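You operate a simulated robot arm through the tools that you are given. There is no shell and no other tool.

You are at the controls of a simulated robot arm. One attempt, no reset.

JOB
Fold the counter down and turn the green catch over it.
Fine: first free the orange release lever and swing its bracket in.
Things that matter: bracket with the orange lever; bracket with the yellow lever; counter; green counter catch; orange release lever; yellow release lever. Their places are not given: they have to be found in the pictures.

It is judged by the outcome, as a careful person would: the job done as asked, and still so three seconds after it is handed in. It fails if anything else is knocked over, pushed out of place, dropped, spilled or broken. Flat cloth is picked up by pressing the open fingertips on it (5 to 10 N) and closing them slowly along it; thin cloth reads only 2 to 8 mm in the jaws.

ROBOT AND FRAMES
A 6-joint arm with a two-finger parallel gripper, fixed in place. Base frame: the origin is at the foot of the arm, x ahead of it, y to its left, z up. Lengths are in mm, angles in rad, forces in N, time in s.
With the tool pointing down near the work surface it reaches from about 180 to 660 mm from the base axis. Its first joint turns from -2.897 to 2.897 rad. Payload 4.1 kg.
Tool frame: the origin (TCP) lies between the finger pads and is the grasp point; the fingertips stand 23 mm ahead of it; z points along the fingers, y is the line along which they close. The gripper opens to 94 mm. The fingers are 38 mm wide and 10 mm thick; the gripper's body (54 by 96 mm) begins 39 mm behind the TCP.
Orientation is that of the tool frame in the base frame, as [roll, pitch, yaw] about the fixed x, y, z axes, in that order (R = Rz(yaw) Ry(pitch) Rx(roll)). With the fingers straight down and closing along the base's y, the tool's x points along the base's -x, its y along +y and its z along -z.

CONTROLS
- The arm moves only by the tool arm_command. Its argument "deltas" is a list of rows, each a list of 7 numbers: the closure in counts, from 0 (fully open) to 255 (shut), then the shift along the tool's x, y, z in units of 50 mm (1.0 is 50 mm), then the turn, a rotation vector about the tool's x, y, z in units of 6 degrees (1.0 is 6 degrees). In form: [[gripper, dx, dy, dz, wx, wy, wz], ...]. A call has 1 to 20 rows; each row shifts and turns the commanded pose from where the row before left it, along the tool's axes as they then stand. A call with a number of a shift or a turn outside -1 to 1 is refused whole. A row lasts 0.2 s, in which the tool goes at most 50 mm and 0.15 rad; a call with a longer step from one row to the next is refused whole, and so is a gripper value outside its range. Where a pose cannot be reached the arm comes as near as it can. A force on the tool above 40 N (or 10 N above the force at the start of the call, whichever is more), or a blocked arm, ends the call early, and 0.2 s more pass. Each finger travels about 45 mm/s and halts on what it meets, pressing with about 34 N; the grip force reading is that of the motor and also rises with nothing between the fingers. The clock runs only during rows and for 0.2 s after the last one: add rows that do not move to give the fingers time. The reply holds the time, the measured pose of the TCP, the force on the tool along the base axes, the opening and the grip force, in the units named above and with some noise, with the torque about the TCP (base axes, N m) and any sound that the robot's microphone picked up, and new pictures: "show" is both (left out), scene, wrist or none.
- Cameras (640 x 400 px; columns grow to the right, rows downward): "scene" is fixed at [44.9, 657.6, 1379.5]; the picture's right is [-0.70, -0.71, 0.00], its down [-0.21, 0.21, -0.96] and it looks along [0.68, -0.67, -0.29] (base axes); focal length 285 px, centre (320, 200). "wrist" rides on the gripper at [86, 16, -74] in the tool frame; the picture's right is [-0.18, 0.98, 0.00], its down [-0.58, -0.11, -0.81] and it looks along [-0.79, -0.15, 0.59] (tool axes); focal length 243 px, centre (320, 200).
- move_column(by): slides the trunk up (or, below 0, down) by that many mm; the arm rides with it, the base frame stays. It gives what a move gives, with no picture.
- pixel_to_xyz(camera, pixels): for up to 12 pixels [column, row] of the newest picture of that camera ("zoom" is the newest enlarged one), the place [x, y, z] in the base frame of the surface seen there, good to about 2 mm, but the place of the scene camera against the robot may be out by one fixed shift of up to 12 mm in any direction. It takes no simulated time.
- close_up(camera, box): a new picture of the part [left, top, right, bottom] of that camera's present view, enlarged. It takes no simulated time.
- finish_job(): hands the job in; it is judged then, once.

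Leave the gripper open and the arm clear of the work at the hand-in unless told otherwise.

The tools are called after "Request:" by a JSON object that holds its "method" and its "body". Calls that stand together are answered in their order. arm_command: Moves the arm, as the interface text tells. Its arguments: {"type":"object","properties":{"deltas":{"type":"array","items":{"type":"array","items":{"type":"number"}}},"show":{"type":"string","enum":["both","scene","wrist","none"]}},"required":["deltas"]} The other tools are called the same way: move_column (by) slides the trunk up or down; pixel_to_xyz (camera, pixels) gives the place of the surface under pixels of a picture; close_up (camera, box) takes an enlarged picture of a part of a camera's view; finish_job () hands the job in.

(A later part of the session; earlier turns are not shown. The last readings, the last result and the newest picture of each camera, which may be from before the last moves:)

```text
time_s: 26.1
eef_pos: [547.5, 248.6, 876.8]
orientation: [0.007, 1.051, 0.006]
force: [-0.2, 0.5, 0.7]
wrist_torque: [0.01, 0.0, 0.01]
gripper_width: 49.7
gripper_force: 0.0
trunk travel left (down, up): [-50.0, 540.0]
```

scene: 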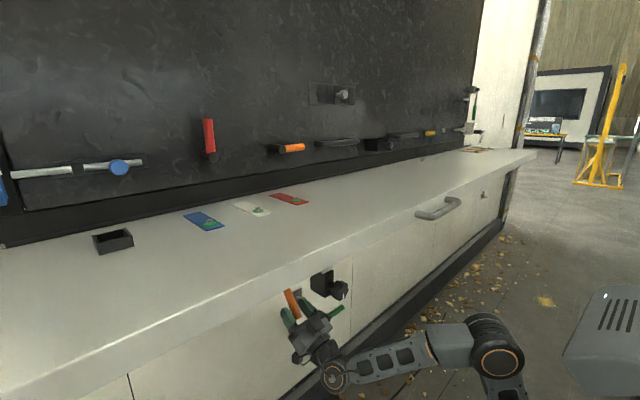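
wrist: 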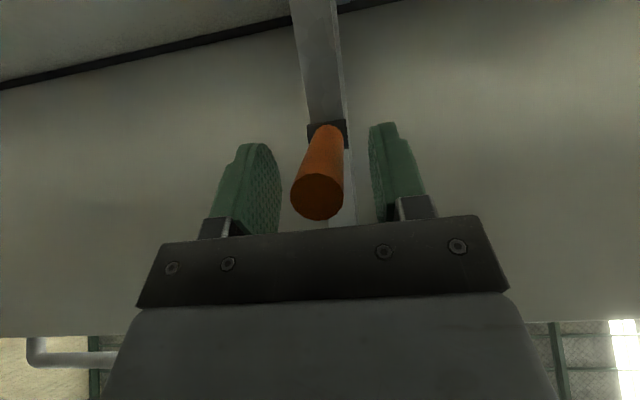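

The handle stayed where I left it, so it doesn't spring back. I'll check its tip position at wrist (318,195) against the TCP.

Request:
{"method": "pixel_to_xyz", "body": {"camera": "wrist", "pixels": [[318, 197], [318, 180], [318, 214], [300, 197], [336, 197], [326, 140], [327, 160], [327, 128]]}}

Request:
{"method": "close_up", "body": {"camera": "wrist", "box": [260, 90, 400, 230]}}

```text
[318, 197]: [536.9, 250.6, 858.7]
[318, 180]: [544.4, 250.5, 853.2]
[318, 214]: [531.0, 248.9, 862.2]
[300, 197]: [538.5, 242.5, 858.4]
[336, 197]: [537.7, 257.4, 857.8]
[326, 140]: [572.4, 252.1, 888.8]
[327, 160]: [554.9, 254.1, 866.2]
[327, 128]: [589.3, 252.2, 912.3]
```

```text
2.86 times, centred on (330, 160) of wrist
```

zoom: 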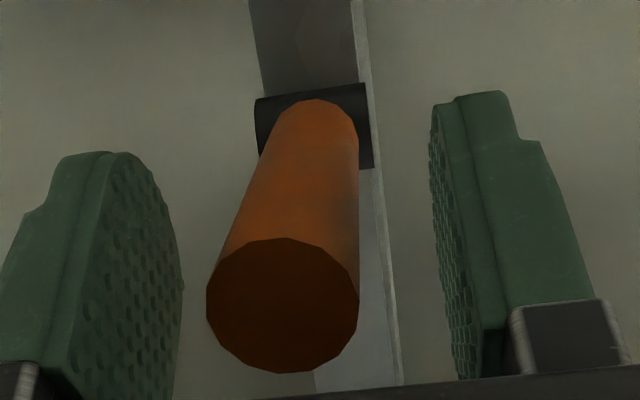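

The handle is now at about 37° with its pivot at (592, 934), and the TCP lies on its axis at radius ≈72. I'll grip firmly.

Request:
{"method": "arm_command", "body": {"deltas": [[170, 0, 0.03, 0, 0, 0, 0], [200, 0, 0, 0, 0, 0, 0], [255, 0, 0, 0, 0, 0, 0], [255, 0, 0, 0, 0, 0, 0], [255, 0, 0, 0, 0, 0, 0]], "show": "wrist"}}

```text
time_s: 27.3
eef_pos: [546.7, 250.3, 877.0]
orientation: [0.003, 1.05, 0.005]
force: [0.3, -0.3, 0.3]
wrist_torque: [-0.73, -0.03, 0.21]
gripper_width: 21.6
gripper_force: 44.8
trunk travel left (down, up): [-50.0, 540.0]
```

wrist: 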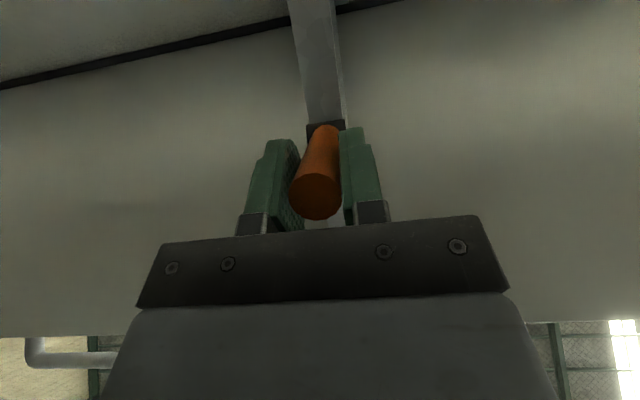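

The grip is clean at 21.6 mm with almost no side load. I'll turn the handle a further 18° outward, rotating the tool with it.

Request:
{"method": "arm_command", "body": {"deltas": [[255, -0.1415, 0, -0.052, 0, 1, 0], [255, -0.1415, 0, -0.052, 0, 1, 0], [255, -0.1415, 0, -0.052, 0, 1, 0], [255, 0, 0, 0, 0, 0, 0]], "show": "both"}}

```text
time_s: 28.3
eef_pos: [531.1, 249.6, 893.9]
orientation: [0.016, 1.365, 0.014]
force: [-22.3, -9.1, -13.0]
wrist_torque: [-0.28, -0.1, 0.54]
gripper_width: 22.1
gripper_force: 44.7
trunk travel left (down, up): [-50.0, 540.0]
```

scene: 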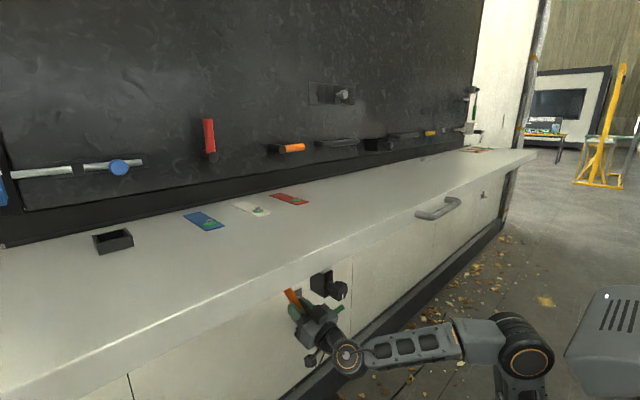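
wrist: 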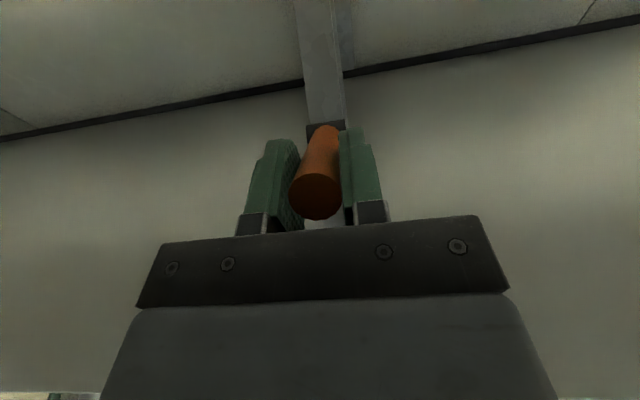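

The handle turned with the tool to about 55°. The load is mostly along the handle, so I'll let the grip drift outward a little and turn another 12°.

Request:
{"method": "arm_command", "body": {"deltas": [[255, 0.02, 0.02, -0.046, 0, 0, 0], [255, -0.1315, 0, -0.072, 0, 1, 0], [255, -0.1315, 0, -0.072, 0, 1, 0], [255, 0, 0, 0, 0, 0, 0]], "show": "both"}}

```text
time_s: 29.3
eef_pos: [521.3, 250.1, 905.3]
orientation: [1.577, 1.564, 1.573]
force: [28.4, -6.9, 19.3]
wrist_torque: [-0.64, -0.32, 1.31]
gripper_width: 22.0
gripper_force: 44.9
trunk travel left (down, up): [-50.0, 540.0]
```

scene: 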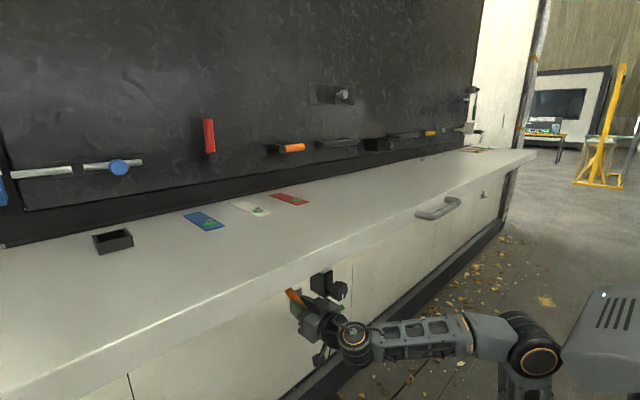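
wrist: 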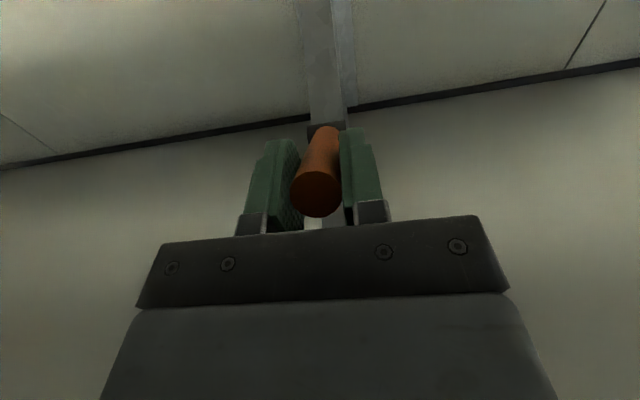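

The handle is now at about 66°, close to where the freed yellow one sits. I'll correct the radial load and try one more 6° step to feel for the stop.

Request:
{"method": "arm_command", "body": {"deltas": [[255, -0.016, 0.01, 0.036, 0, 0, 0], [255, -0.146, 0, -0.05, 0, 1, 0], [255, 0, 0, 0, 0, 0, 0]], "show": "wrist"}}

Request:
{"method": "pixel_to_xyz", "body": {"camera": "wrist", "pixels": [[316, 193], [316, 176], [316, 210], [326, 140], [327, 160], [328, 130], [327, 150]]}}

```text
time_s: 30.1
eef_pos: [517.7, 250.6, 912.2]
orientation: [3.111, 1.463, 3.112]
force: [-9.5, -16.7, 3.5]
wrist_torque: [-0.5, -0.51, 0.45]
gripper_width: 22.1
gripper_force: 45.2
trunk travel left (down, up): [-50.0, 540.0]
```

wrist: 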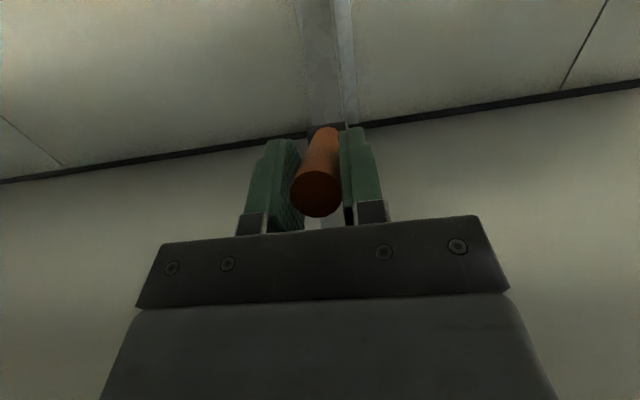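

```text
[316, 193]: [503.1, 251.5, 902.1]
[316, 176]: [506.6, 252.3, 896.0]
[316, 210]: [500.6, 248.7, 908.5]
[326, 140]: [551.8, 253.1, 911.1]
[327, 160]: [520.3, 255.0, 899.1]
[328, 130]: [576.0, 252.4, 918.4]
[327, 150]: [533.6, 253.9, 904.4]
```

The handle is at about 71° and still turning easily. I'll try about 4° more by translation to feel whether a stop is there.

Request:
{"method": "arm_command", "body": {"deltas": [[255, -0.09, -0.03, -0.043, 0, 0, 0], [255, 0, 0, 0, 0, 0, 0]], "show": "both"}}

Request:
{"method": "close_up", "body": {"camera": "scene", "box": [260, 250, 380, 370]}}

```text
time_s: 30.7
eef_pos: [518.3, 249.5, 913.2]
orientation: [3.136, 1.456, 3.136]
force: [-16.3, -18.4, -27.1]
wrist_torque: [-0.1, -0.53, 0.41]
gripper_width: 21.9
gripper_force: 45.1
trunk travel left (down, up): [-50.0, 540.0]
```

scene: 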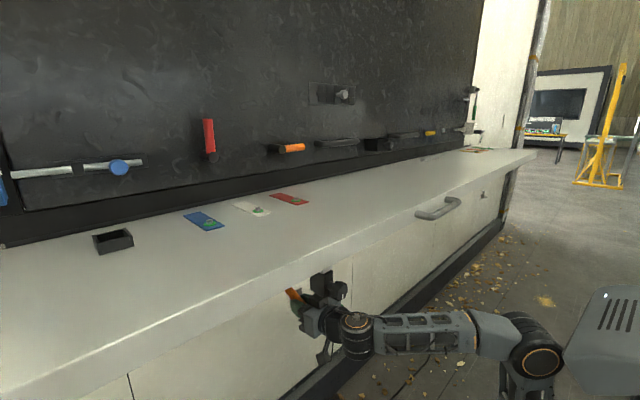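
wrist: 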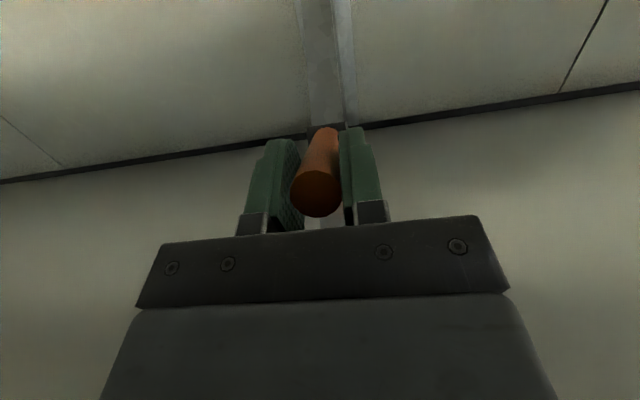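

```text
3.33 times, centred on (320, 310) of scene
```

zoom: 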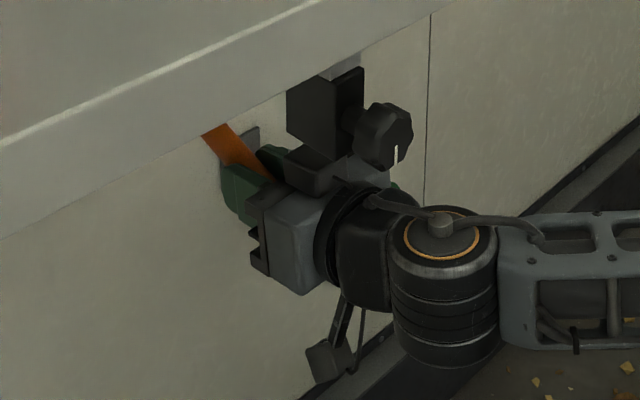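

The z force jumped to -27 N after about 1 mm of travel. That is either the lever's stop or the gripper touching the black box above it, so I'll measure the gap at scene (320,297).

Request:
{"method": "pixel_to_xyz", "body": {"camera": "zoom", "pixels": [[310, 155], [325, 170], [345, 165], [360, 155], [330, 150], [300, 120], [350, 140], [385, 150], [395, 165], [370, 180], [320, 220], [440, 250]]}}

```text
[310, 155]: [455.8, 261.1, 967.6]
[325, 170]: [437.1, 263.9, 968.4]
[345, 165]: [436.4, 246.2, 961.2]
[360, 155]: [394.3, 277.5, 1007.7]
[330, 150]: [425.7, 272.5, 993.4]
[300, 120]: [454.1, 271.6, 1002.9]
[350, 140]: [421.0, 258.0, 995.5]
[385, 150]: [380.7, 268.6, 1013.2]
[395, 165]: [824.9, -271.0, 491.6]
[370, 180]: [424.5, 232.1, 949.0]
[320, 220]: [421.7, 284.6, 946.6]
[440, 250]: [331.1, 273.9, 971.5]
```

The gap to the black box is about 20 mm, so that was the lever's own stop. The orange lever is fully turned out at about 71°, matching the yellow one. Still holding it, I'll nudge gently 12 mm toward -y to test whether the bracket is free to swing that way.

Request:
{"method": "arm_command", "body": {"deltas": [[255, 0.06, -0.08, 0.02, 0, 0, 0], [255, 0, -0.08, 0, 0, 0, 0], [255, 0, -0.08, 0, 0, 0, 0], [255, 0, 0, 0, 0, 0, 0]], "show": "wrist"}}

```text
time_s: 31.7
eef_pos: [519.1, 239.2, 912.2]
orientation: [3.137, 1.466, 3.139]
force: [-6.1, 12.1, -9.2]
wrist_torque: [-0.67, -0.31, 2.22]
gripper_width: 22.8
gripper_force: 44.4
trunk travel left (down, up): [-50.0, 540.0]
```

wrist: 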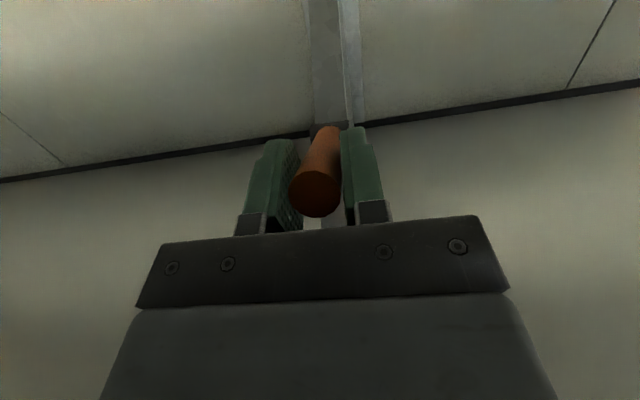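

The bracket follows toward -y with only 12 N. The hinge is at about (812, 249), giving a swing radius of ≈294 mm. I'll swing it about 15° along that arc, yawing the tool with it, and watch the counter.

Request:
{"method": "arm_command", "body": {"deltas": [[255, 0, 0, 0, -0.35, 0, -0.037], [255, -0.0024, -0.5125, 0.022, -0.828, 0, -0.087], [255, -0.0024, -0.5125, 0.022, -0.828, 0, -0.087], [255, -0.0024, -0.5125, 0.022, -0.828, 0, -0.087], [255, 0, 0, 0, 0, 0, 0]], "show": "both"}}

```text
time_s: 32.9
eef_pos: [533.3, 162.6, 914.0]
orientation: [3.124, 1.463, -2.863]
force: [-5.1, 1.4, -17.9]
wrist_torque: [-0.63, -0.05, 1.4]
gripper_width: 22.2
gripper_force: 44.7
trunk travel left (down, up): [-50.0, 540.0]
```

scene: 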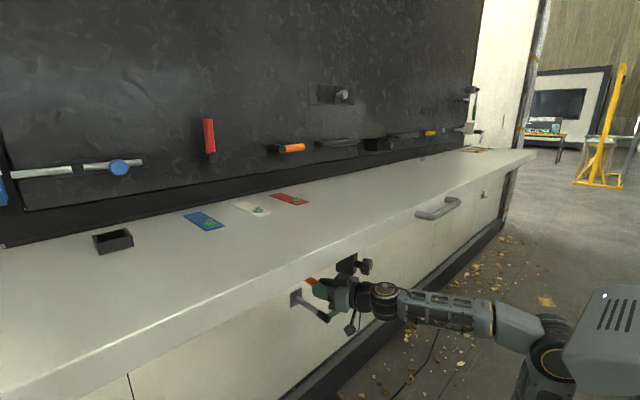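
wrist: 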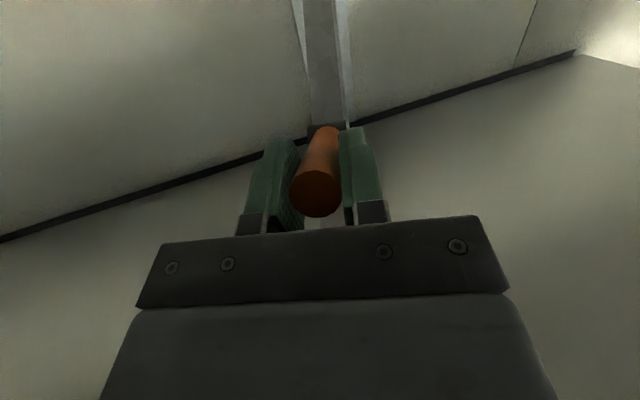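

The bracket has swung about 17° and the counter hasn't moved. I'll continue with another 25°.

Request:
{"method": "arm_command", "body": {"deltas": [[255, 0.02, -0.5125, 0.022, -0.828, 0, -0.087], [255, -0.0024, -0.5125, 0.022, -0.828, 0, -0.087], [255, -0.0024, -0.5125, 0.022, -0.828, 0, -0.087], [255, -0.0024, -0.5125, 0.022, -0.828, 0, -0.087], [255, -0.0024, -0.5125, 0.022, -0.828, 0, -0.087], [255, 0, 0, 0, 0, 0, 0]], "show": "both"}}

```text
time_s: 34.3
eef_pos: [594.7, 52.5, 912.4]
orientation: [3.123, 1.466, -2.426]
force: [4.9, 9.4, -2.0]
wrist_torque: [-0.73, -0.16, 1.43]
gripper_width: 22.2
gripper_force: 44.7
trunk travel left (down, up): [-50.0, 540.0]
```

scene: 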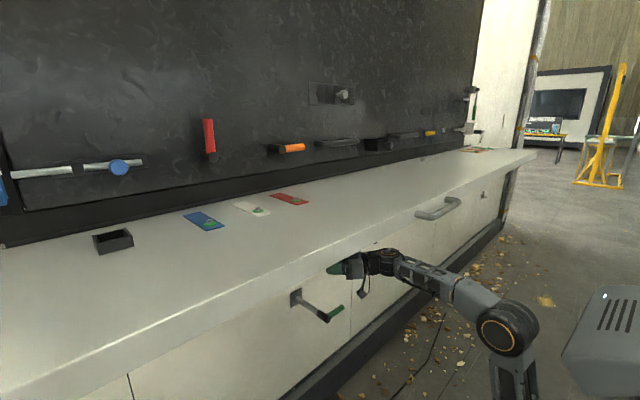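
wrist: 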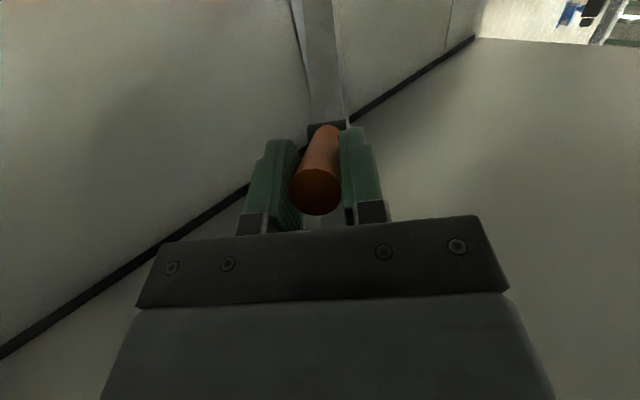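

The bracket is at about 42° and moving smoothly. I'll go another 20°, staying clear of the wall.

Request:
{"method": "arm_command", "body": {"deltas": [[255, -0.0024, -0.5125, 0.022, -0.828, 0, -0.087], [255, -0.0024, -0.5125, 0.022, -0.828, 0, -0.087], [255, -0.0024, -0.5125, 0.022, -0.828, 0, -0.087], [255, -0.0024, -0.5125, 0.022, -0.828, 0, -0.087], [255, 0, 0, 0, 0, 0, 0]], "show": "both"}}

```text
time_s: 35.5
eef_pos: [674.6, -9.3, 912.4]
orientation: [3.107, 1.465, -2.089]
force: [10.0, 25.8, 4.7]
wrist_torque: [-0.29, -0.25, 1.34]
gripper_width: 22.0
gripper_force: 45.1
trunk travel left (down, up): [-50.0, 540.0]
```

scene: 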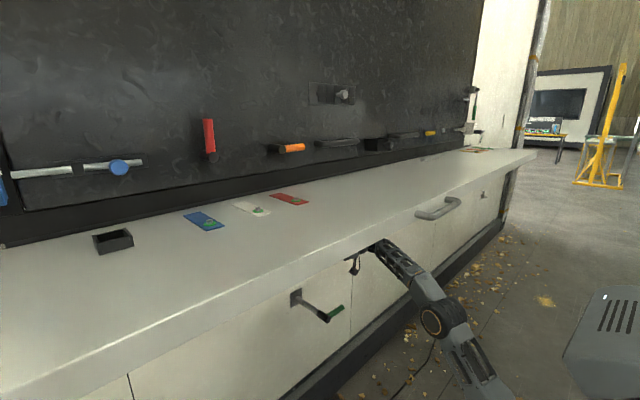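
wrist: 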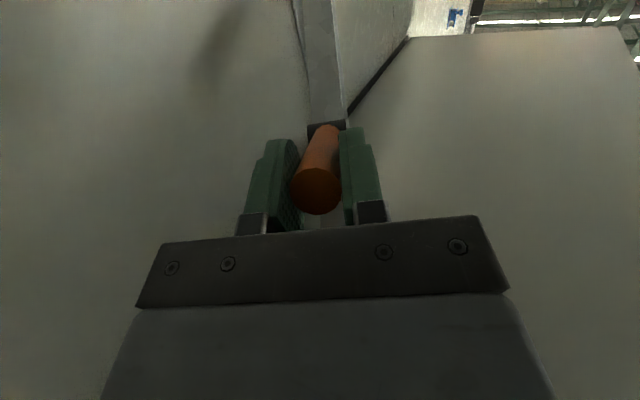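

The bracket is at about 62°, and the gripper would soon crowd the wall. I'll let go of the handle and back straight off along it, then push the rest from the room side.

Request:
{"method": "arm_command", "body": {"deltas": [[160, 0, 0, 0, 0, 0, 0], [110, 0, 0, 0, 0, 0, 0], [110, 0, 0, 0, 0, 0, 0], [110, 0, 0, -0.4, 0, 0, 0], [110, 0, 0, -0.8, 0, 0, 0], [110, 0, 0, -0.8, 0, 0, 0], [110, 0, 0, 0, 0, 0, 0]], "show": "both"}}

```text
time_s: 37.1
eef_pos: [626.1, -97.1, 924.7]
orientation: [3.106, 1.469, -2.093]
force: [-0.7, -0.4, -0.4]
wrist_torque: [-0.02, 0.0, -0.02]
gripper_width: 53.3
gripper_force: 0.1
trunk travel left (down, up): [-50.0, 540.0]
```

scene: 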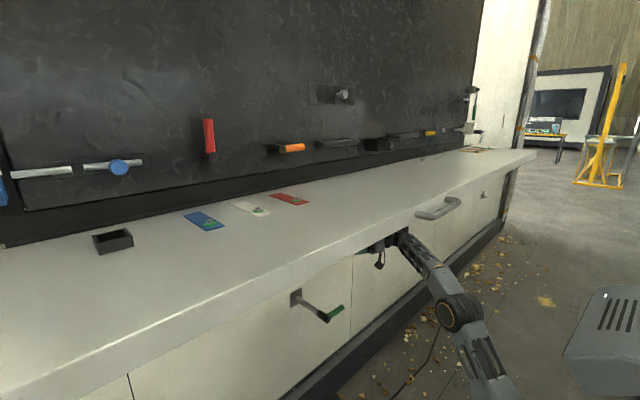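
wrist: 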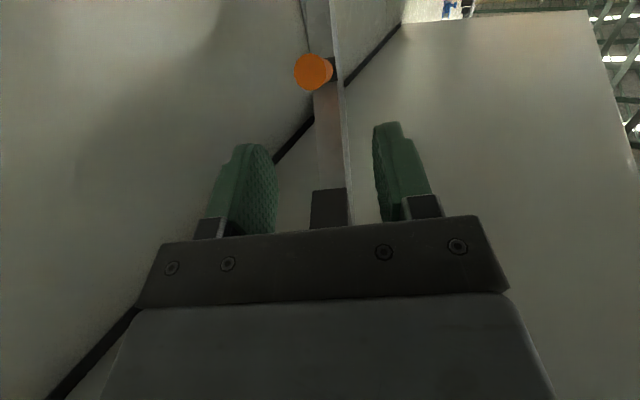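

The lever is released; it still points out at wrist (313,72) and the bracket stays put. The gripper is close under the bracket tip, so I'll drop 40 mm, move out to the room side, then yaw to point straight at the wall with the fingers closed.

Request:
{"method": "arm_command", "body": {"deltas": [[110, 0.8, 0, 0, 0, 0, 0], [150, 0, 0.9, 0, 0, 0, 0], [200, 0, 0.9, 0, 0, 0, 0], [255, 0, 0, 0, 0.995, 0, 0.1], [255, 0, 0, 0, 0.995, 0, 0.1], [255, 0, 0, 0, 0.995, 0, 0.1], [255, 0, 0, 0, 0.995, 0, 0.1], [255, 0, 0, 0, 0.995, 0, 0.1], [255, 0, 0, 0, 0.995, 0, 0.1], [255, 0, 0, 0, 0.995, 0, 0.1], [255, 0, 0, 0, 0.995, 0, 0.1], [255, 0, 0, 0, 0.995, 0, 0.1], [255, 0, 0, 0, 0.995, 0, 0.1], [255, 0, 0, 0, 0, 0, 0]], "show": "both"}}

```text
time_s: 40.1
eef_pos: [546.5, -58.9, 882.7]
orientation: [-3.13, 1.466, -3.095]
force: [0.4, -0.4, 0.0]
wrist_torque: [0.01, -0.03, 0.01]
gripper_width: 0.2
gripper_force: 34.3
trunk travel left (down, up): [-50.0, 540.0]
```

scene: 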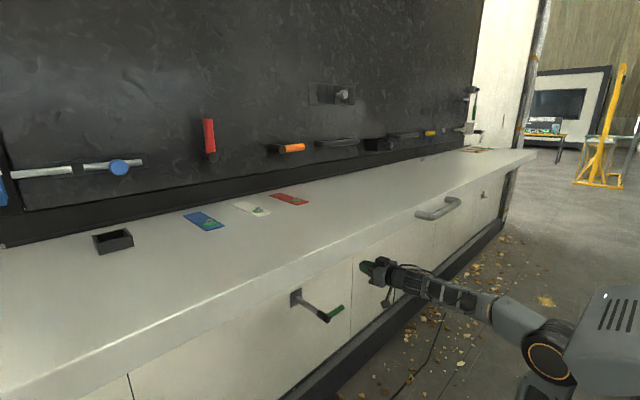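
wrist: 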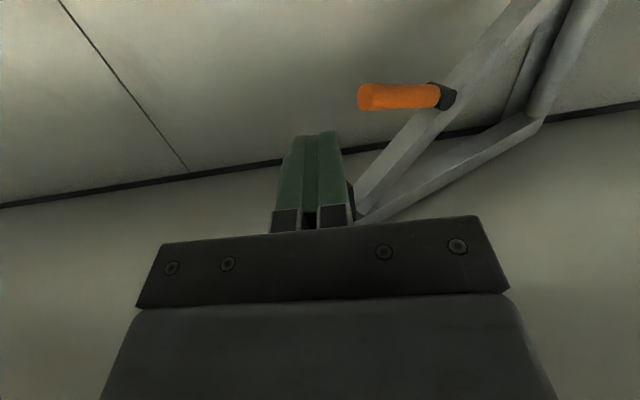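

The bracket is now clear in the wrist view, with its handle at (400,97) and strut from (440,130) to (370,190). I'll measure where to push.

Request:
{"method": "pixel_to_xyz", "body": {"camera": "wrist", "pixels": [[362, 96], [425, 97], [448, 97], [440, 128], [410, 150], [380, 180], [480, 70], [540, 10], [450, 165], [520, 130], [350, 200], [545, 100]]}}

```text
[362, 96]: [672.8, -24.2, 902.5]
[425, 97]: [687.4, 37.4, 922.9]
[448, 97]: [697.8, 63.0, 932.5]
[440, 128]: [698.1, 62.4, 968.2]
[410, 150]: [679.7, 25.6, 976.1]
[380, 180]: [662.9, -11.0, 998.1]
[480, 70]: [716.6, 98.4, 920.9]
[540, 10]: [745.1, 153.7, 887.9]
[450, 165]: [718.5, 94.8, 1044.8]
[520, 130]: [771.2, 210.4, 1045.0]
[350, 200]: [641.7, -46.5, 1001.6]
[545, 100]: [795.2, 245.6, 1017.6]
```

The strut's room face is at about (680, 26, 976), with the bracket at about 63°. I'll raise the closed fingers to z≈980, line up at y≈30, and come forward to just short of the strut.

Request:
{"method": "arm_command", "body": {"deltas": [[255, -0.964, 0, -0.102, 0, 0, 0], [255, -0.964, 0, -0.102, 0, 0, 0], [255, 0, 0.89, 0, 0, 0, 0], [255, 0, 0.89, 0, 0, 0, 0], [255, -0.067, 0, 0.6, 0, 0, 0], [255, -0.067, 0, 0.6, 0, 0, 0], [255, -0.06, 0, 0.5, 0, 0, 0], [255, 0, 0, 0, 0, 0, 0]], "show": "both"}}

```text
time_s: 41.9
eef_pos: [627.6, 13.7, 980.9]
orientation: [2.163, 1.391, 2.222]
force: [0.3, 0.0, -0.9]
wrist_torque: [-0.01, 0.02, 0.01]
gripper_width: 0.0
gripper_force: 33.5
out of reach, approached as far as the arm can: row 4, 5, 6, 7
trunk travel left (down, up): [-50.0, 540.0]
```

scene: 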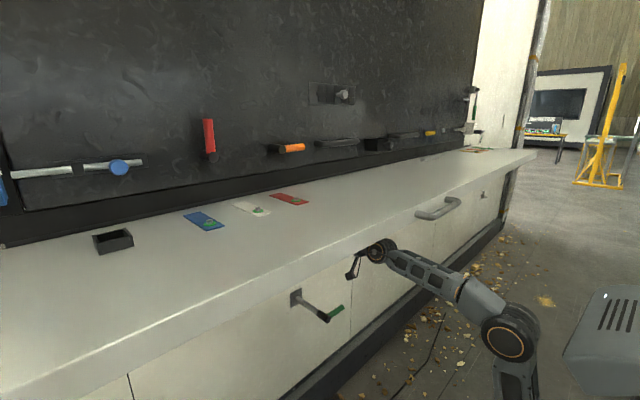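
wrist: 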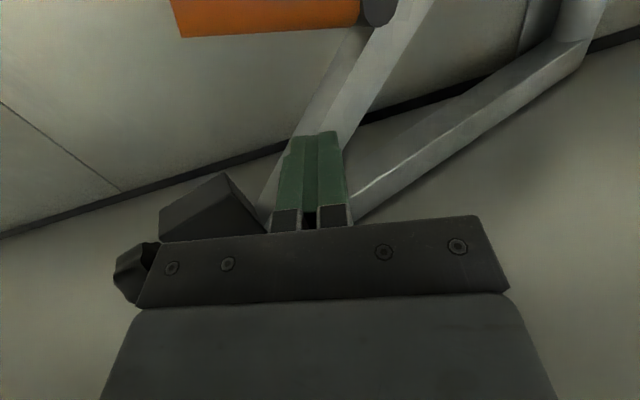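

The arm ran out of reach because it is working too high above its shoulder. I'll check where the elbow and shoulder are so I can raise the trunk and drop the tool relative to it.

Request:
{"method": "pixel_to_xyz", "body": {"camera": "scene", "pixels": [[505, 345], [470, 295], [430, 270], [380, 250], [600, 330], [515, 385], [560, 390], [495, 375]]}}

Request:
{"method": "pixel_to_xyz", "body": {"camera": "wrist", "pixels": [[210, 210], [235, 190], [130, 270], [280, 190], [330, 150], [300, 30], [380, 50], [270, 14]]}}

```text
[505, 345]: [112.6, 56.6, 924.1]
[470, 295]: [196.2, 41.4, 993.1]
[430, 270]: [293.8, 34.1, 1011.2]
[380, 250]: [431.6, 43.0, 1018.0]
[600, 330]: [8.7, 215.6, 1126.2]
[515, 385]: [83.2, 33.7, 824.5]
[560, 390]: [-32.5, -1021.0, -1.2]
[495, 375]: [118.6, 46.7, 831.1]
```

```text
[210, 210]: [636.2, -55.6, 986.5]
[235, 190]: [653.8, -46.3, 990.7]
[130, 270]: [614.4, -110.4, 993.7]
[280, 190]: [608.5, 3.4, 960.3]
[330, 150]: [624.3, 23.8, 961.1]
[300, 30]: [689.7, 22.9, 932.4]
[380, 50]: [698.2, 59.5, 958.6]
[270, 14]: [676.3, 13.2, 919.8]
```

The elbow sits at about (113, 57, 924), well above a low shoulder. I'll back off, lower the tool about 190 mm, then raise the trunk about 200 mm to get the reach back.

Request:
{"method": "arm_command", "body": {"deltas": [[255, 0.08, 0, -0.8, 0, 0, 0], [255, 0.08, 0, -0.8, 0, 0, 0], [255, 0.95, 0, 0.1, 0, 0, 0], [255, 0.95, 0, 0.1, 0, 0, 0], [255, 0.95, 0, 0.1, 0, 0, 0], [255, 0.95, 0, 0.1, 0, 0, 0], [255, 0, 0, 0, 0, 0, 0]], "show": "wrist"}}

```text
time_s: 43.5
eef_pos: [547.4, 46.8, 844.1]
orientation: [2.21, 1.404, 2.272]
force: [-0.2, -0.3, -0.5]
wrist_torque: [0.05, 0.0, 0.01]
gripper_width: 0.0
gripper_force: 33.6
out of reach, approached as far as the arm can: row 4, 5
trunk travel left (down, up): [-50.0, 540.0]
```

wrist: 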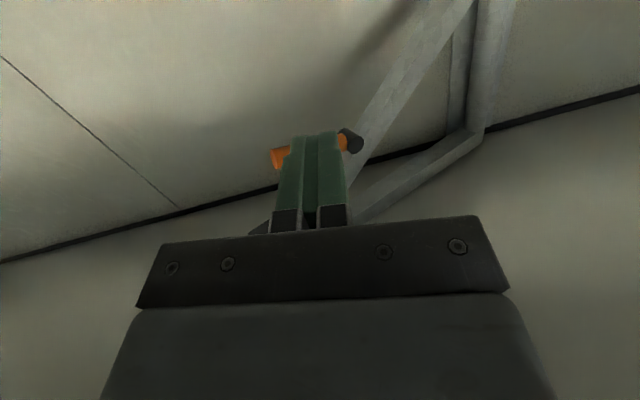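

I'll lower another 65 mm, then raise the trunk by 200 mm, which puts the tool back near z≈980 with a higher shoulder.

Request:
{"method": "arm_command", "body": {"deltas": [[255, 0.65, 0, 0, 0, 0, 0], [255, 0.65, 0, 0, 0, 0, 0], [255, 0, 0, 0, 0, 0, 0]], "show": "none"}}

Request:
{"method": "move_column", "body": {"by": 200}}

Request:
{"method": "arm_command", "body": {"deltas": [[255, 0, 0, 0, 0, 0, 0]], "show": "both"}}

```text
time_s: 44.3
eef_pos: [540.1, 51.8, 777.9]
orientation: [2.166, 1.39, 2.224]
force: [-0.1, 0.6, 0.1]
wrist_torque: [0.01, -0.02, -0.01]
gripper_width: 0.2
gripper_force: 34.2
trunk travel left (down, up): [-50.0, 540.0]
```

```text
time_s: 46.5
eef_pos: [540.0, 51.8, 978.4]
orientation: [2.166, 1.392, 2.224]
force: [-0.1, -0.4, -0.5]
wrist_torque: [0.01, -0.02, 0.01]
gripper_width: 0.2
gripper_force: 34.1
trunk travel left (down, up): [-250.0, 340.0]
```

```text
time_s: 46.9
eef_pos: [541.7, 50.8, 978.1]
orientation: [2.165, 1.389, 2.222]
force: [-0.3, 0.6, 0.2]
wrist_torque: [0.02, 0.02, 0.0]
gripper_width: 0.0
gripper_force: 33.9
trunk travel left (down, up): [-250.0, 340.0]
```

scene: 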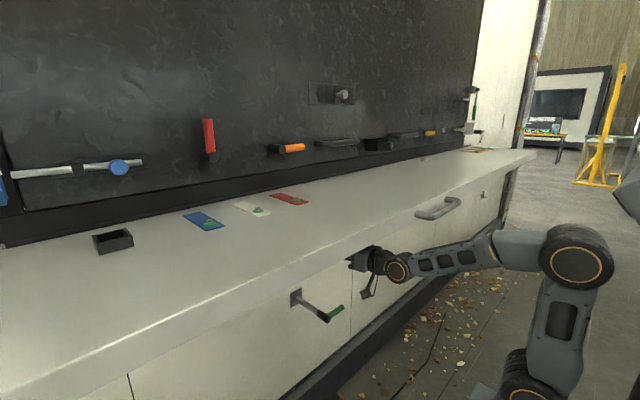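
wrist: 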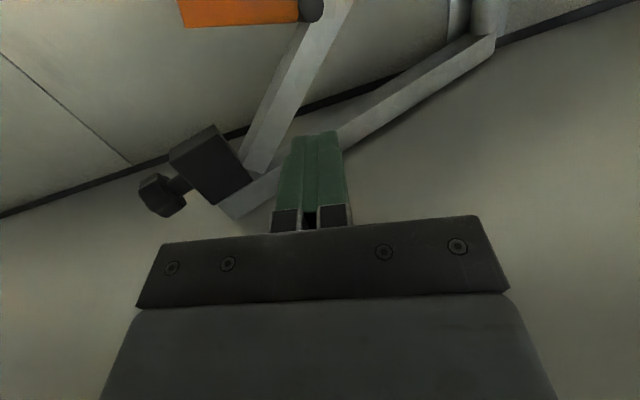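

The pose is good and the strut is straight ahead. I'll move the closed fingers forward to about (642, 30, 980), just before contact.

Request:
{"method": "arm_command", "body": {"deltas": [[255, -0.107, -0.168, 0.652, 0, 0, 0], [255, -0.107, -0.168, 0.652, 0, 0, 0], [255, -0.107, -0.168, 0.652, 0, 0, 0], [255, 0, 0, 0, 0, 0, 0]], "show": "wrist"}}

```text
time_s: 47.9
eef_pos: [640.8, 28.7, 980.0]
orientation: [2.165, 1.392, 2.224]
force: [0.4, -0.4, -0.3]
wrist_torque: [-0.01, 0.02, 0.0]
gripper_width: 0.4
gripper_force: 34.3
trunk travel left (down, up): [-250.0, 340.0]
```

wrist: 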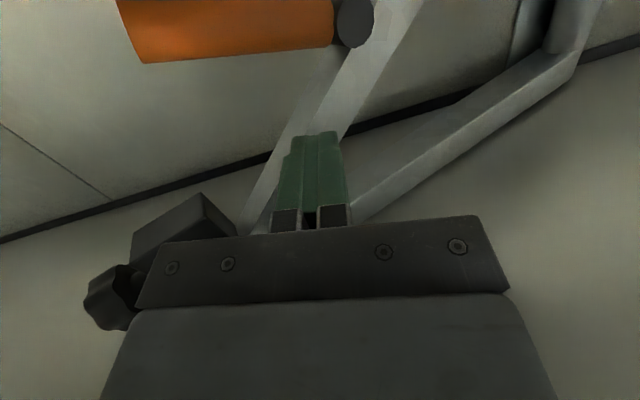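

The tips are just short of the strut with no contact. I'll push along the swing arc toward the wall in small steps.

Request:
{"method": "arm_command", "body": {"deltas": [[255, -0.055, -0.126, 0.35, 0, 0, 0], [255, -0.055, -0.126, 0.35, 0, 0, 0], [255, -0.055, -0.126, 0.35, 0, 0, 0], [255, -0.055, -0.126, 0.35, 0, 0, 0], [255, 0, 0, 0, 0, 0, 0]], "show": "both"}}

```text
time_s: 49.1
eef_pos: [742.0, 2.3, 923.1]
orientation: [2.481, 1.325, 2.52]
force: [-2.9, -0.2, 5.5]
wrist_torque: [-0.04, 0.31, -0.02]
gripper_width: 0.0
gripper_force: 34.2
trunk travel left (down, up): [-250.0, 340.0]
stopped in row 5: the arm was blocked; the commanded pose is now the measured one
```

scene: 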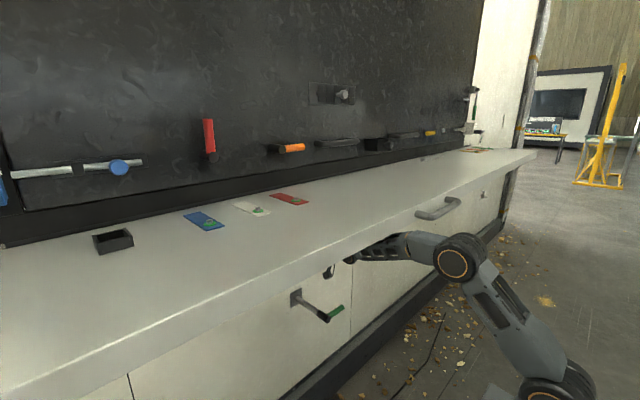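
wrist: 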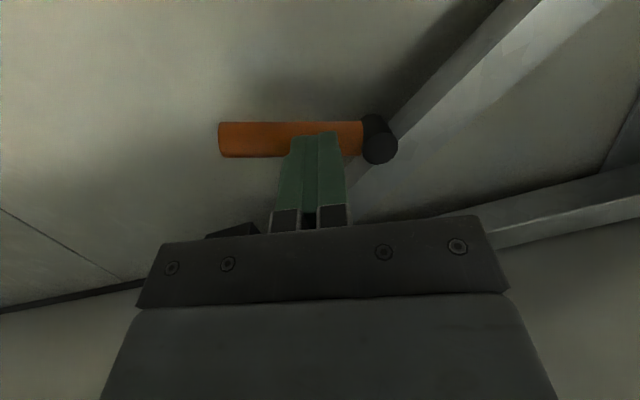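

Something stopped the arm: the tool is at (742, 2, 923), lower and further in than asked, though the force is small. I'll check whether the forearm or elbow is touching the counter edge near scene (410,245).

Request:
{"method": "close_up", "body": {"camera": "scene", "box": [310, 180, 510, 320]}}

Request:
{"method": "pixel_to_xyz", "body": {"camera": "scene", "pixels": [[455, 262], [430, 245], [410, 235], [405, 245], [385, 245], [365, 255], [390, 230], [440, 215], [455, 240], [470, 300], [300, 262], [500, 175]]}}

Request:
{"method": "pixel_to_xyz", "body": {"camera": "wrist", "pixels": [[230, 140], [350, 140], [380, 140], [440, 100], [360, 185], [520, 20], [500, 230], [600, 200], [230, 230], [600, 330], [100, 350], [300, 20]]}}

```text
2.86 times, centred on (410, 250) of scene
```

zoom: 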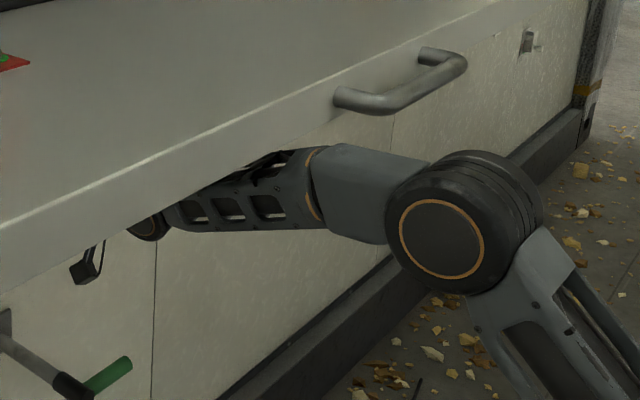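

```text
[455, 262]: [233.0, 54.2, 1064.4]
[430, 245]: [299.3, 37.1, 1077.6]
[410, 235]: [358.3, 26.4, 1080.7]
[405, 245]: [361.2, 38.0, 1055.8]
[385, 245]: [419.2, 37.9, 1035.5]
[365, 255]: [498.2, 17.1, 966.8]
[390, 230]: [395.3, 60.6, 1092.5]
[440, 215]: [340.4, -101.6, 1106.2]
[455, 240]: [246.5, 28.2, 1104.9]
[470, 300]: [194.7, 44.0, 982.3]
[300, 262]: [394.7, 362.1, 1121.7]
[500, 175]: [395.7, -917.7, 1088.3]
```

```text
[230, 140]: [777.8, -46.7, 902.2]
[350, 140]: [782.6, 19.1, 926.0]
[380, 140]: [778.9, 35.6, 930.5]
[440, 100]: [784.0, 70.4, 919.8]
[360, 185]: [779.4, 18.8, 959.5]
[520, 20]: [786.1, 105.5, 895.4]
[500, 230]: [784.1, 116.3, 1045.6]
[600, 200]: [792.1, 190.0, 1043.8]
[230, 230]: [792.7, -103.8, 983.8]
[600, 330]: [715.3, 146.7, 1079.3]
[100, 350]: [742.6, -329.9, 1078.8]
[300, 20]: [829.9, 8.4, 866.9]
```

The forearm top at (358, 26, 1081) is right at the counter's lower front edge (z≈1079, x≈397), which is what blocked the arm. The strut face now reads (786,105)–(779,19), so the bracket is folded to about 85°, like the yellow one. I'll check whether the counter is still level or resting on the arm.

Request:
{"method": "pixel_to_xyz", "body": {"camera": "scene", "pixels": [[150, 300], [100, 360], [200, 260], [60, 260], [350, 215], [350, 200], [420, 180], [10, 390], [200, 330], [440, 207], [250, 300], [533, 153]]}}

Request:
{"method": "pixel_to_xyz", "body": {"camera": "wrist", "pixels": [[600, 300], [560, 380], [620, 380], [50, 380], [120, 300], [60, 330], [600, 250]]}}

```text
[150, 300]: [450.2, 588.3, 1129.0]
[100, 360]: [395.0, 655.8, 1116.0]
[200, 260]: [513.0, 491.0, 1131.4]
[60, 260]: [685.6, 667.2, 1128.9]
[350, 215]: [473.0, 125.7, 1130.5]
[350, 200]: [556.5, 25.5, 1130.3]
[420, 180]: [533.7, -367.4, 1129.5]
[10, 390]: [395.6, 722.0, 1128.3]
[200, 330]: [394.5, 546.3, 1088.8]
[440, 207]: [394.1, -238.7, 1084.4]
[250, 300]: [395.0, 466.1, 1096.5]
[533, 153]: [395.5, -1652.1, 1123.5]
```

```text
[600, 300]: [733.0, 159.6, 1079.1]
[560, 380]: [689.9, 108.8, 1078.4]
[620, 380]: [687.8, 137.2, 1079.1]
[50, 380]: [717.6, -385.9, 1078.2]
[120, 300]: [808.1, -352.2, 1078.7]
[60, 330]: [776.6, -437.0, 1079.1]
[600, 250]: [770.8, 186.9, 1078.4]
```

The counter is still level (top 1129, underside 1079), so it hasn't dropped. I'll lower the trunk 25 mm to unload the forearm and see whether the counter follows.

Request:
{"method": "move_column", "body": {"by": -25}}

Request:
{"method": "arm_command", "body": {"deltas": [[255, 0, 0, 0, 0, 0, 0]], "show": "both"}}

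Request:
{"method": "pixel_to_xyz", "body": {"camera": "scene", "pixels": [[150, 300], [350, 215], [420, 180], [410, 235], [390, 230], [200, 330]]}}

```text
time_s: 49.4
eef_pos: [739.6, 13.5, 911.8]
orientation: [2.505, 1.304, 2.552]
force: [-4.8, 0.3, 3.5]
wrist_torque: [-0.02, 0.22, -0.06]
gripper_width: 0.1
gripper_force: 33.9
trunk travel left (down, up): [-253.0, 337.0]
stopped: the force on the tool passed its limit at 726 N (the readings are from after the stop); the commanded pose is now the measured one
```

```text
time_s: 49.7
eef_pos: [801.7, 13.2, 835.5]
orientation: [2.642, 1.239, 2.676]
force: [-2.2, 0.3, 5.8]
wrist_torque: [-0.01, 0.3, 0.06]
gripper_width: 0.2
gripper_force: 33.8
trunk travel left (down, up): [-253.0, 337.0]
stopped in row 1: the arm was blocked; the commanded pose is now the measured one
```

scene: 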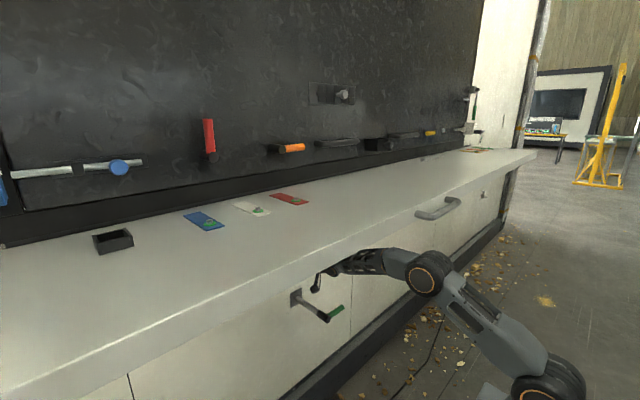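
wrist: 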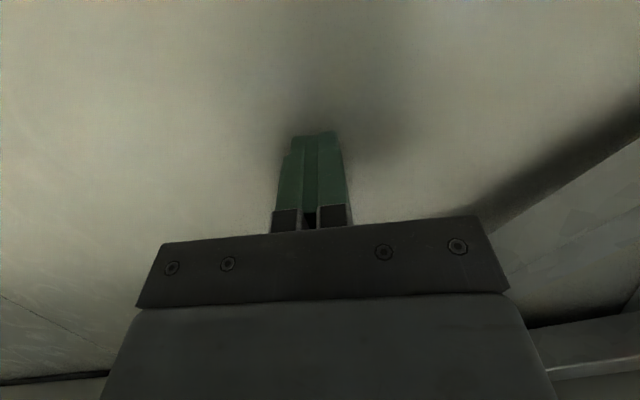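

```text
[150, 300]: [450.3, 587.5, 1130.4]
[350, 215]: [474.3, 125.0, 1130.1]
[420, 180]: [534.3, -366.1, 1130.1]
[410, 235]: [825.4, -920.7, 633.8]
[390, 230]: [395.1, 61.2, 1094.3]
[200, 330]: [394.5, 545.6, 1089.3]
```

A 726 N spike was reported and the tool is now at (802, 13, 836), with its tips against the lower wall. The counter is still level. I'll pull straight back along the tool axis in small steps to unload the arm.

Request:
{"method": "arm_command", "body": {"deltas": [[255, 0, 0, -0.5, 0, 0, 0], [255, 0, 0, -0.5, 0, 0, 0]], "show": "both"}}

```text
time_s: 49.9
eef_pos: [802.4, 15.3, 826.0]
orientation: [2.651, 1.235, 2.676]
force: [-113.7, -7.9, 23.9]
wrist_torque: [0.49, -1.91, -0.4]
gripper_width: 0.2
gripper_force: 33.8
trunk travel left (down, up): [-253.0, 337.0]
stopped in row 1: the force on the tool passed its limit at 123 N (the readings are from after the stop); the commanded pose is now the measured one
```

scene: 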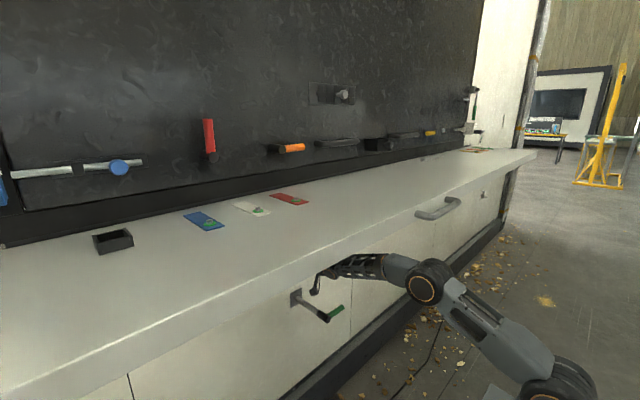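
wrist: 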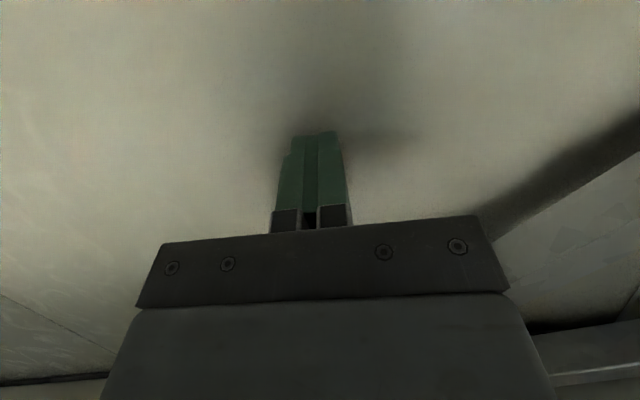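

The fingertips are pressing on the wall at 114 N and the move was cut short. I'll look closely at where the arm touches things before the next step.

Request:
{"method": "close_up", "body": {"camera": "scene", "box": [290, 210, 470, 330]}}

Request:
{"method": "pixel_to_xyz", "body": {"camera": "scene", "pixels": [[385, 254], [375, 256], [360, 256], [395, 256], [410, 262], [422, 285], [350, 262], [320, 275], [500, 330], [560, 380], [470, 300], [430, 262]]}}

```text
3.33 times, centred on (380, 270) of scene
```

zoom: 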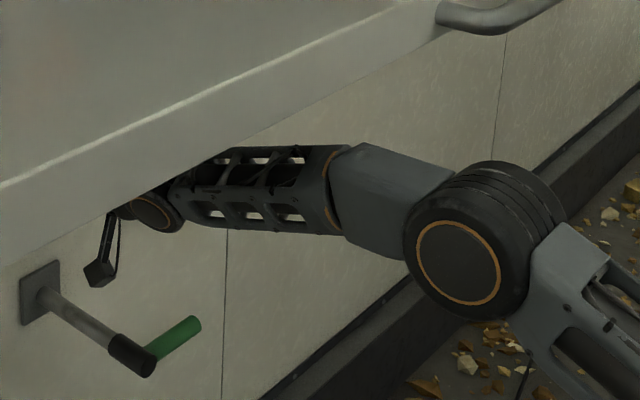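

```text
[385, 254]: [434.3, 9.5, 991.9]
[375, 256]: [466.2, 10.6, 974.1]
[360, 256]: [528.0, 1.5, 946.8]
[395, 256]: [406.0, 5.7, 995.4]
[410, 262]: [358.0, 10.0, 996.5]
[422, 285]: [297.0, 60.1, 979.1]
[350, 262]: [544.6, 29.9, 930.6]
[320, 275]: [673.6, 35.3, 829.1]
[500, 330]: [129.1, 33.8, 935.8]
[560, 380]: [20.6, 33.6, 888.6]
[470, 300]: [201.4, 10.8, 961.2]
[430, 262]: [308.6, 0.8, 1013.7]
```

The forearm is now well clear of the counter (top at z≈996). Only the fingertips are pressing on the wall, so I'll pull back again.

Request:
{"method": "arm_command", "body": {"deltas": [[255, 0, 0, -0.8, 0, 0, 0], [255, 0, 0, -0.4, 0, 0, 0], [255, 0, 0, 0, 0, 0, 0]], "show": "both"}}

```text
time_s: 50.3
eef_pos: [802.1, 19.1, 797.8]
orientation: [2.697, 1.212, 2.721]
force: [-105.0, -6.5, 38.9]
wrist_torque: [-0.33, -2.17, -0.31]
gripper_width: 0.0
gripper_force: 33.7
trunk travel left (down, up): [-253.0, 337.0]
stopped in row 1: the arm was blocked; the commanded pose is now the measured one
```

scene: 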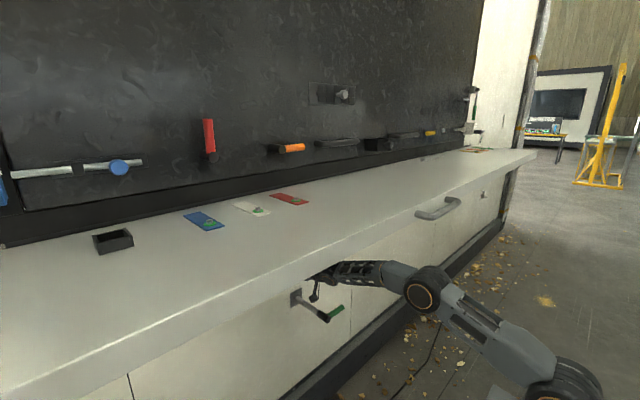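
wrist: 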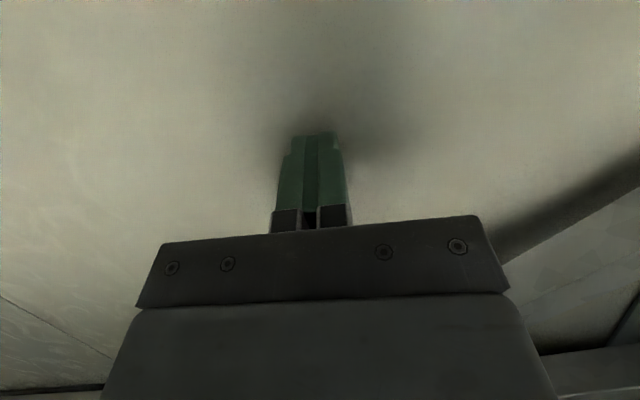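

The tool keeps creeping down the wall (z 826 → 798) and doesn't pull back. Before commanding more, I'll check the shoulder, elbow and wrist positions and the gap to the catch below.

Request:
{"method": "close_up", "body": {"camera": "scene", "box": [280, 240, 640, 400]}}

Request:
{"method": "pixel_to_xyz", "body": {"camera": "scene", "pixels": [[422, 293], [326, 282], [316, 290], [310, 275], [345, 270], [375, 272], [395, 275], [560, 375], [500, 335], [540, 390], [320, 277], [345, 285]]}}

Request:
{"method": "close_up", "body": {"camera": "wrist", "box": [200, 100, 440, 250]}}

```text
1.78 times, centred on (460, 320) of scene
```

zoom: 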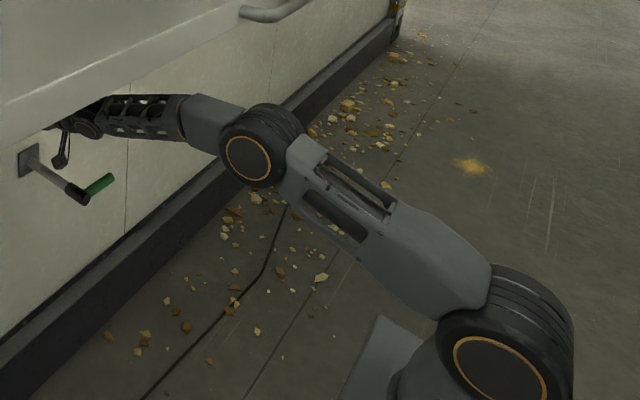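

```text
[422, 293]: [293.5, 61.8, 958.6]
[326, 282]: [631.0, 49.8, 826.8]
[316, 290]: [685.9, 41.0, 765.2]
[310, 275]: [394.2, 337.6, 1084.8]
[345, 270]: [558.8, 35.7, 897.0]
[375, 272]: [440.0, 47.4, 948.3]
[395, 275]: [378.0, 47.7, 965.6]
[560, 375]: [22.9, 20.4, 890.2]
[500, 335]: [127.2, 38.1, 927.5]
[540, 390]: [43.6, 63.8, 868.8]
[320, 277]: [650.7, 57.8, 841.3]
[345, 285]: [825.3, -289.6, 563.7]
```

```text
2.67 times, centred on (320, 175) of wrist
```

zoom: 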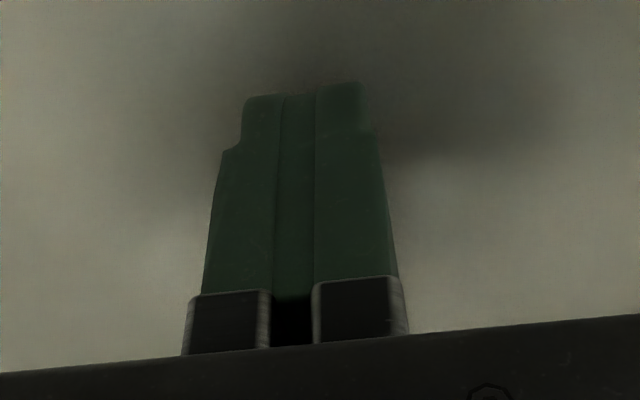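

Shoulder is at about (33, 829), elbow (295, 965), wrist (630, 835), and the camera bracket is still about 85 mm above the catch stem. I'll do one motionless row to see whether the arm holds or keeps drifting.

Request:
{"method": "arm_command", "body": {"deltas": [[255, 0, 0, 0, 0, 0, 0]], "show": "none"}}

```text
time_s: 50.6
eef_pos: [801.8, 32.4, 754.0]
orientation: [2.769, 1.166, 2.769]
force: [-191.8, -5.5, 26.6]
wrist_torque: [0.47, -2.4, 0.06]
gripper_width: 0.1
gripper_force: 33.9
trunk travel left (down, up): [-253.0, 337.0]
stopped in row 1: the arm was blocked; the commanded pose is now the measured one
```

The tool dropped another 44 mm with no command, so something is driving the arm down. I'll look at the present scene before any time passes.

Request:
{"method": "close_up", "body": {"camera": "scene", "box": [0, 0, 640, 400]}}

Request:
{"method": "close_up", "body": {"camera": "scene", "box": [270, 220, 450, 340]}}

Request:
{"method": "close_up", "body": {"camera": "wrist", "box": [0, 0, 640, 400]}}

```text
1.00 times, centred on (320, 200) of scene (not enlarged: the box is as wide or as high as the picture)
```

zoom: 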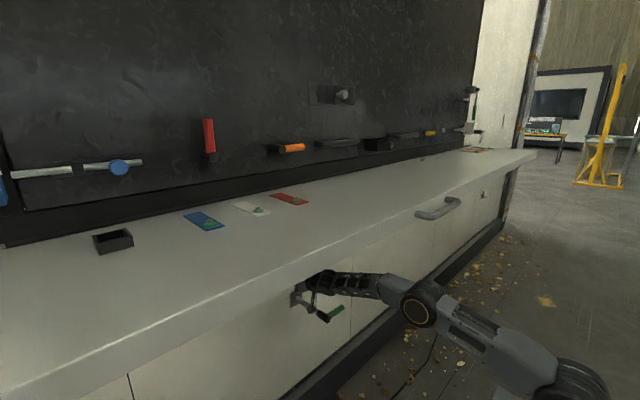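

```text
3.33 times, centred on (360, 280) of scene
```

zoom: 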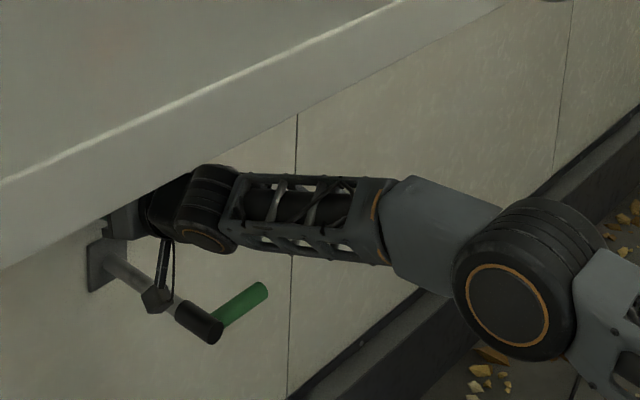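

```text
1.00 times, centred on (320, 200) of wrist (not enlarged: the box is as wide or as high as the picture)
```

zoom: 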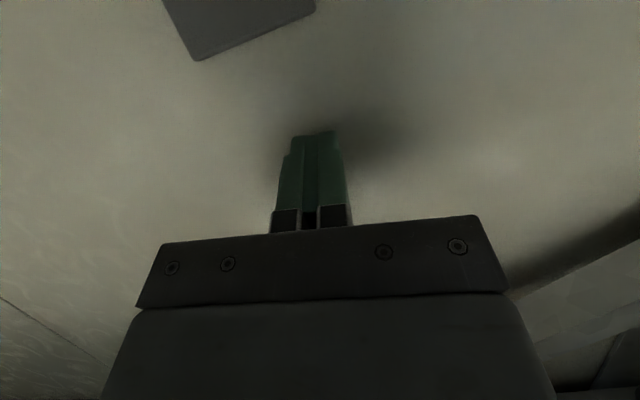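

The counter is still level and untouched, but the forearm has rolled. The tool has lined up with the forearm (a wrist singularity), and each stop resets the target while the arm is still settling. I'll raise the trunk 80 mm next, which lifts the arm away from the catch and gives it uninterrupted time to settle.

Request:
{"method": "move_column", "body": {"by": 80}}

```text
time_s: 50.9
eef_pos: [800.9, 41.5, 698.9]
orientation: [2.837, 1.105, 2.82]
force: [-198.6, -5.1, 42.1]
wrist_torque: [-0.05, 0.2, -0.73]
gripper_width: 0.1
gripper_force: 33.8
trunk travel left (down, up): [-256.0, 334.0]
stopped: the arm was blocked; the commanded pose is now the measured one
```

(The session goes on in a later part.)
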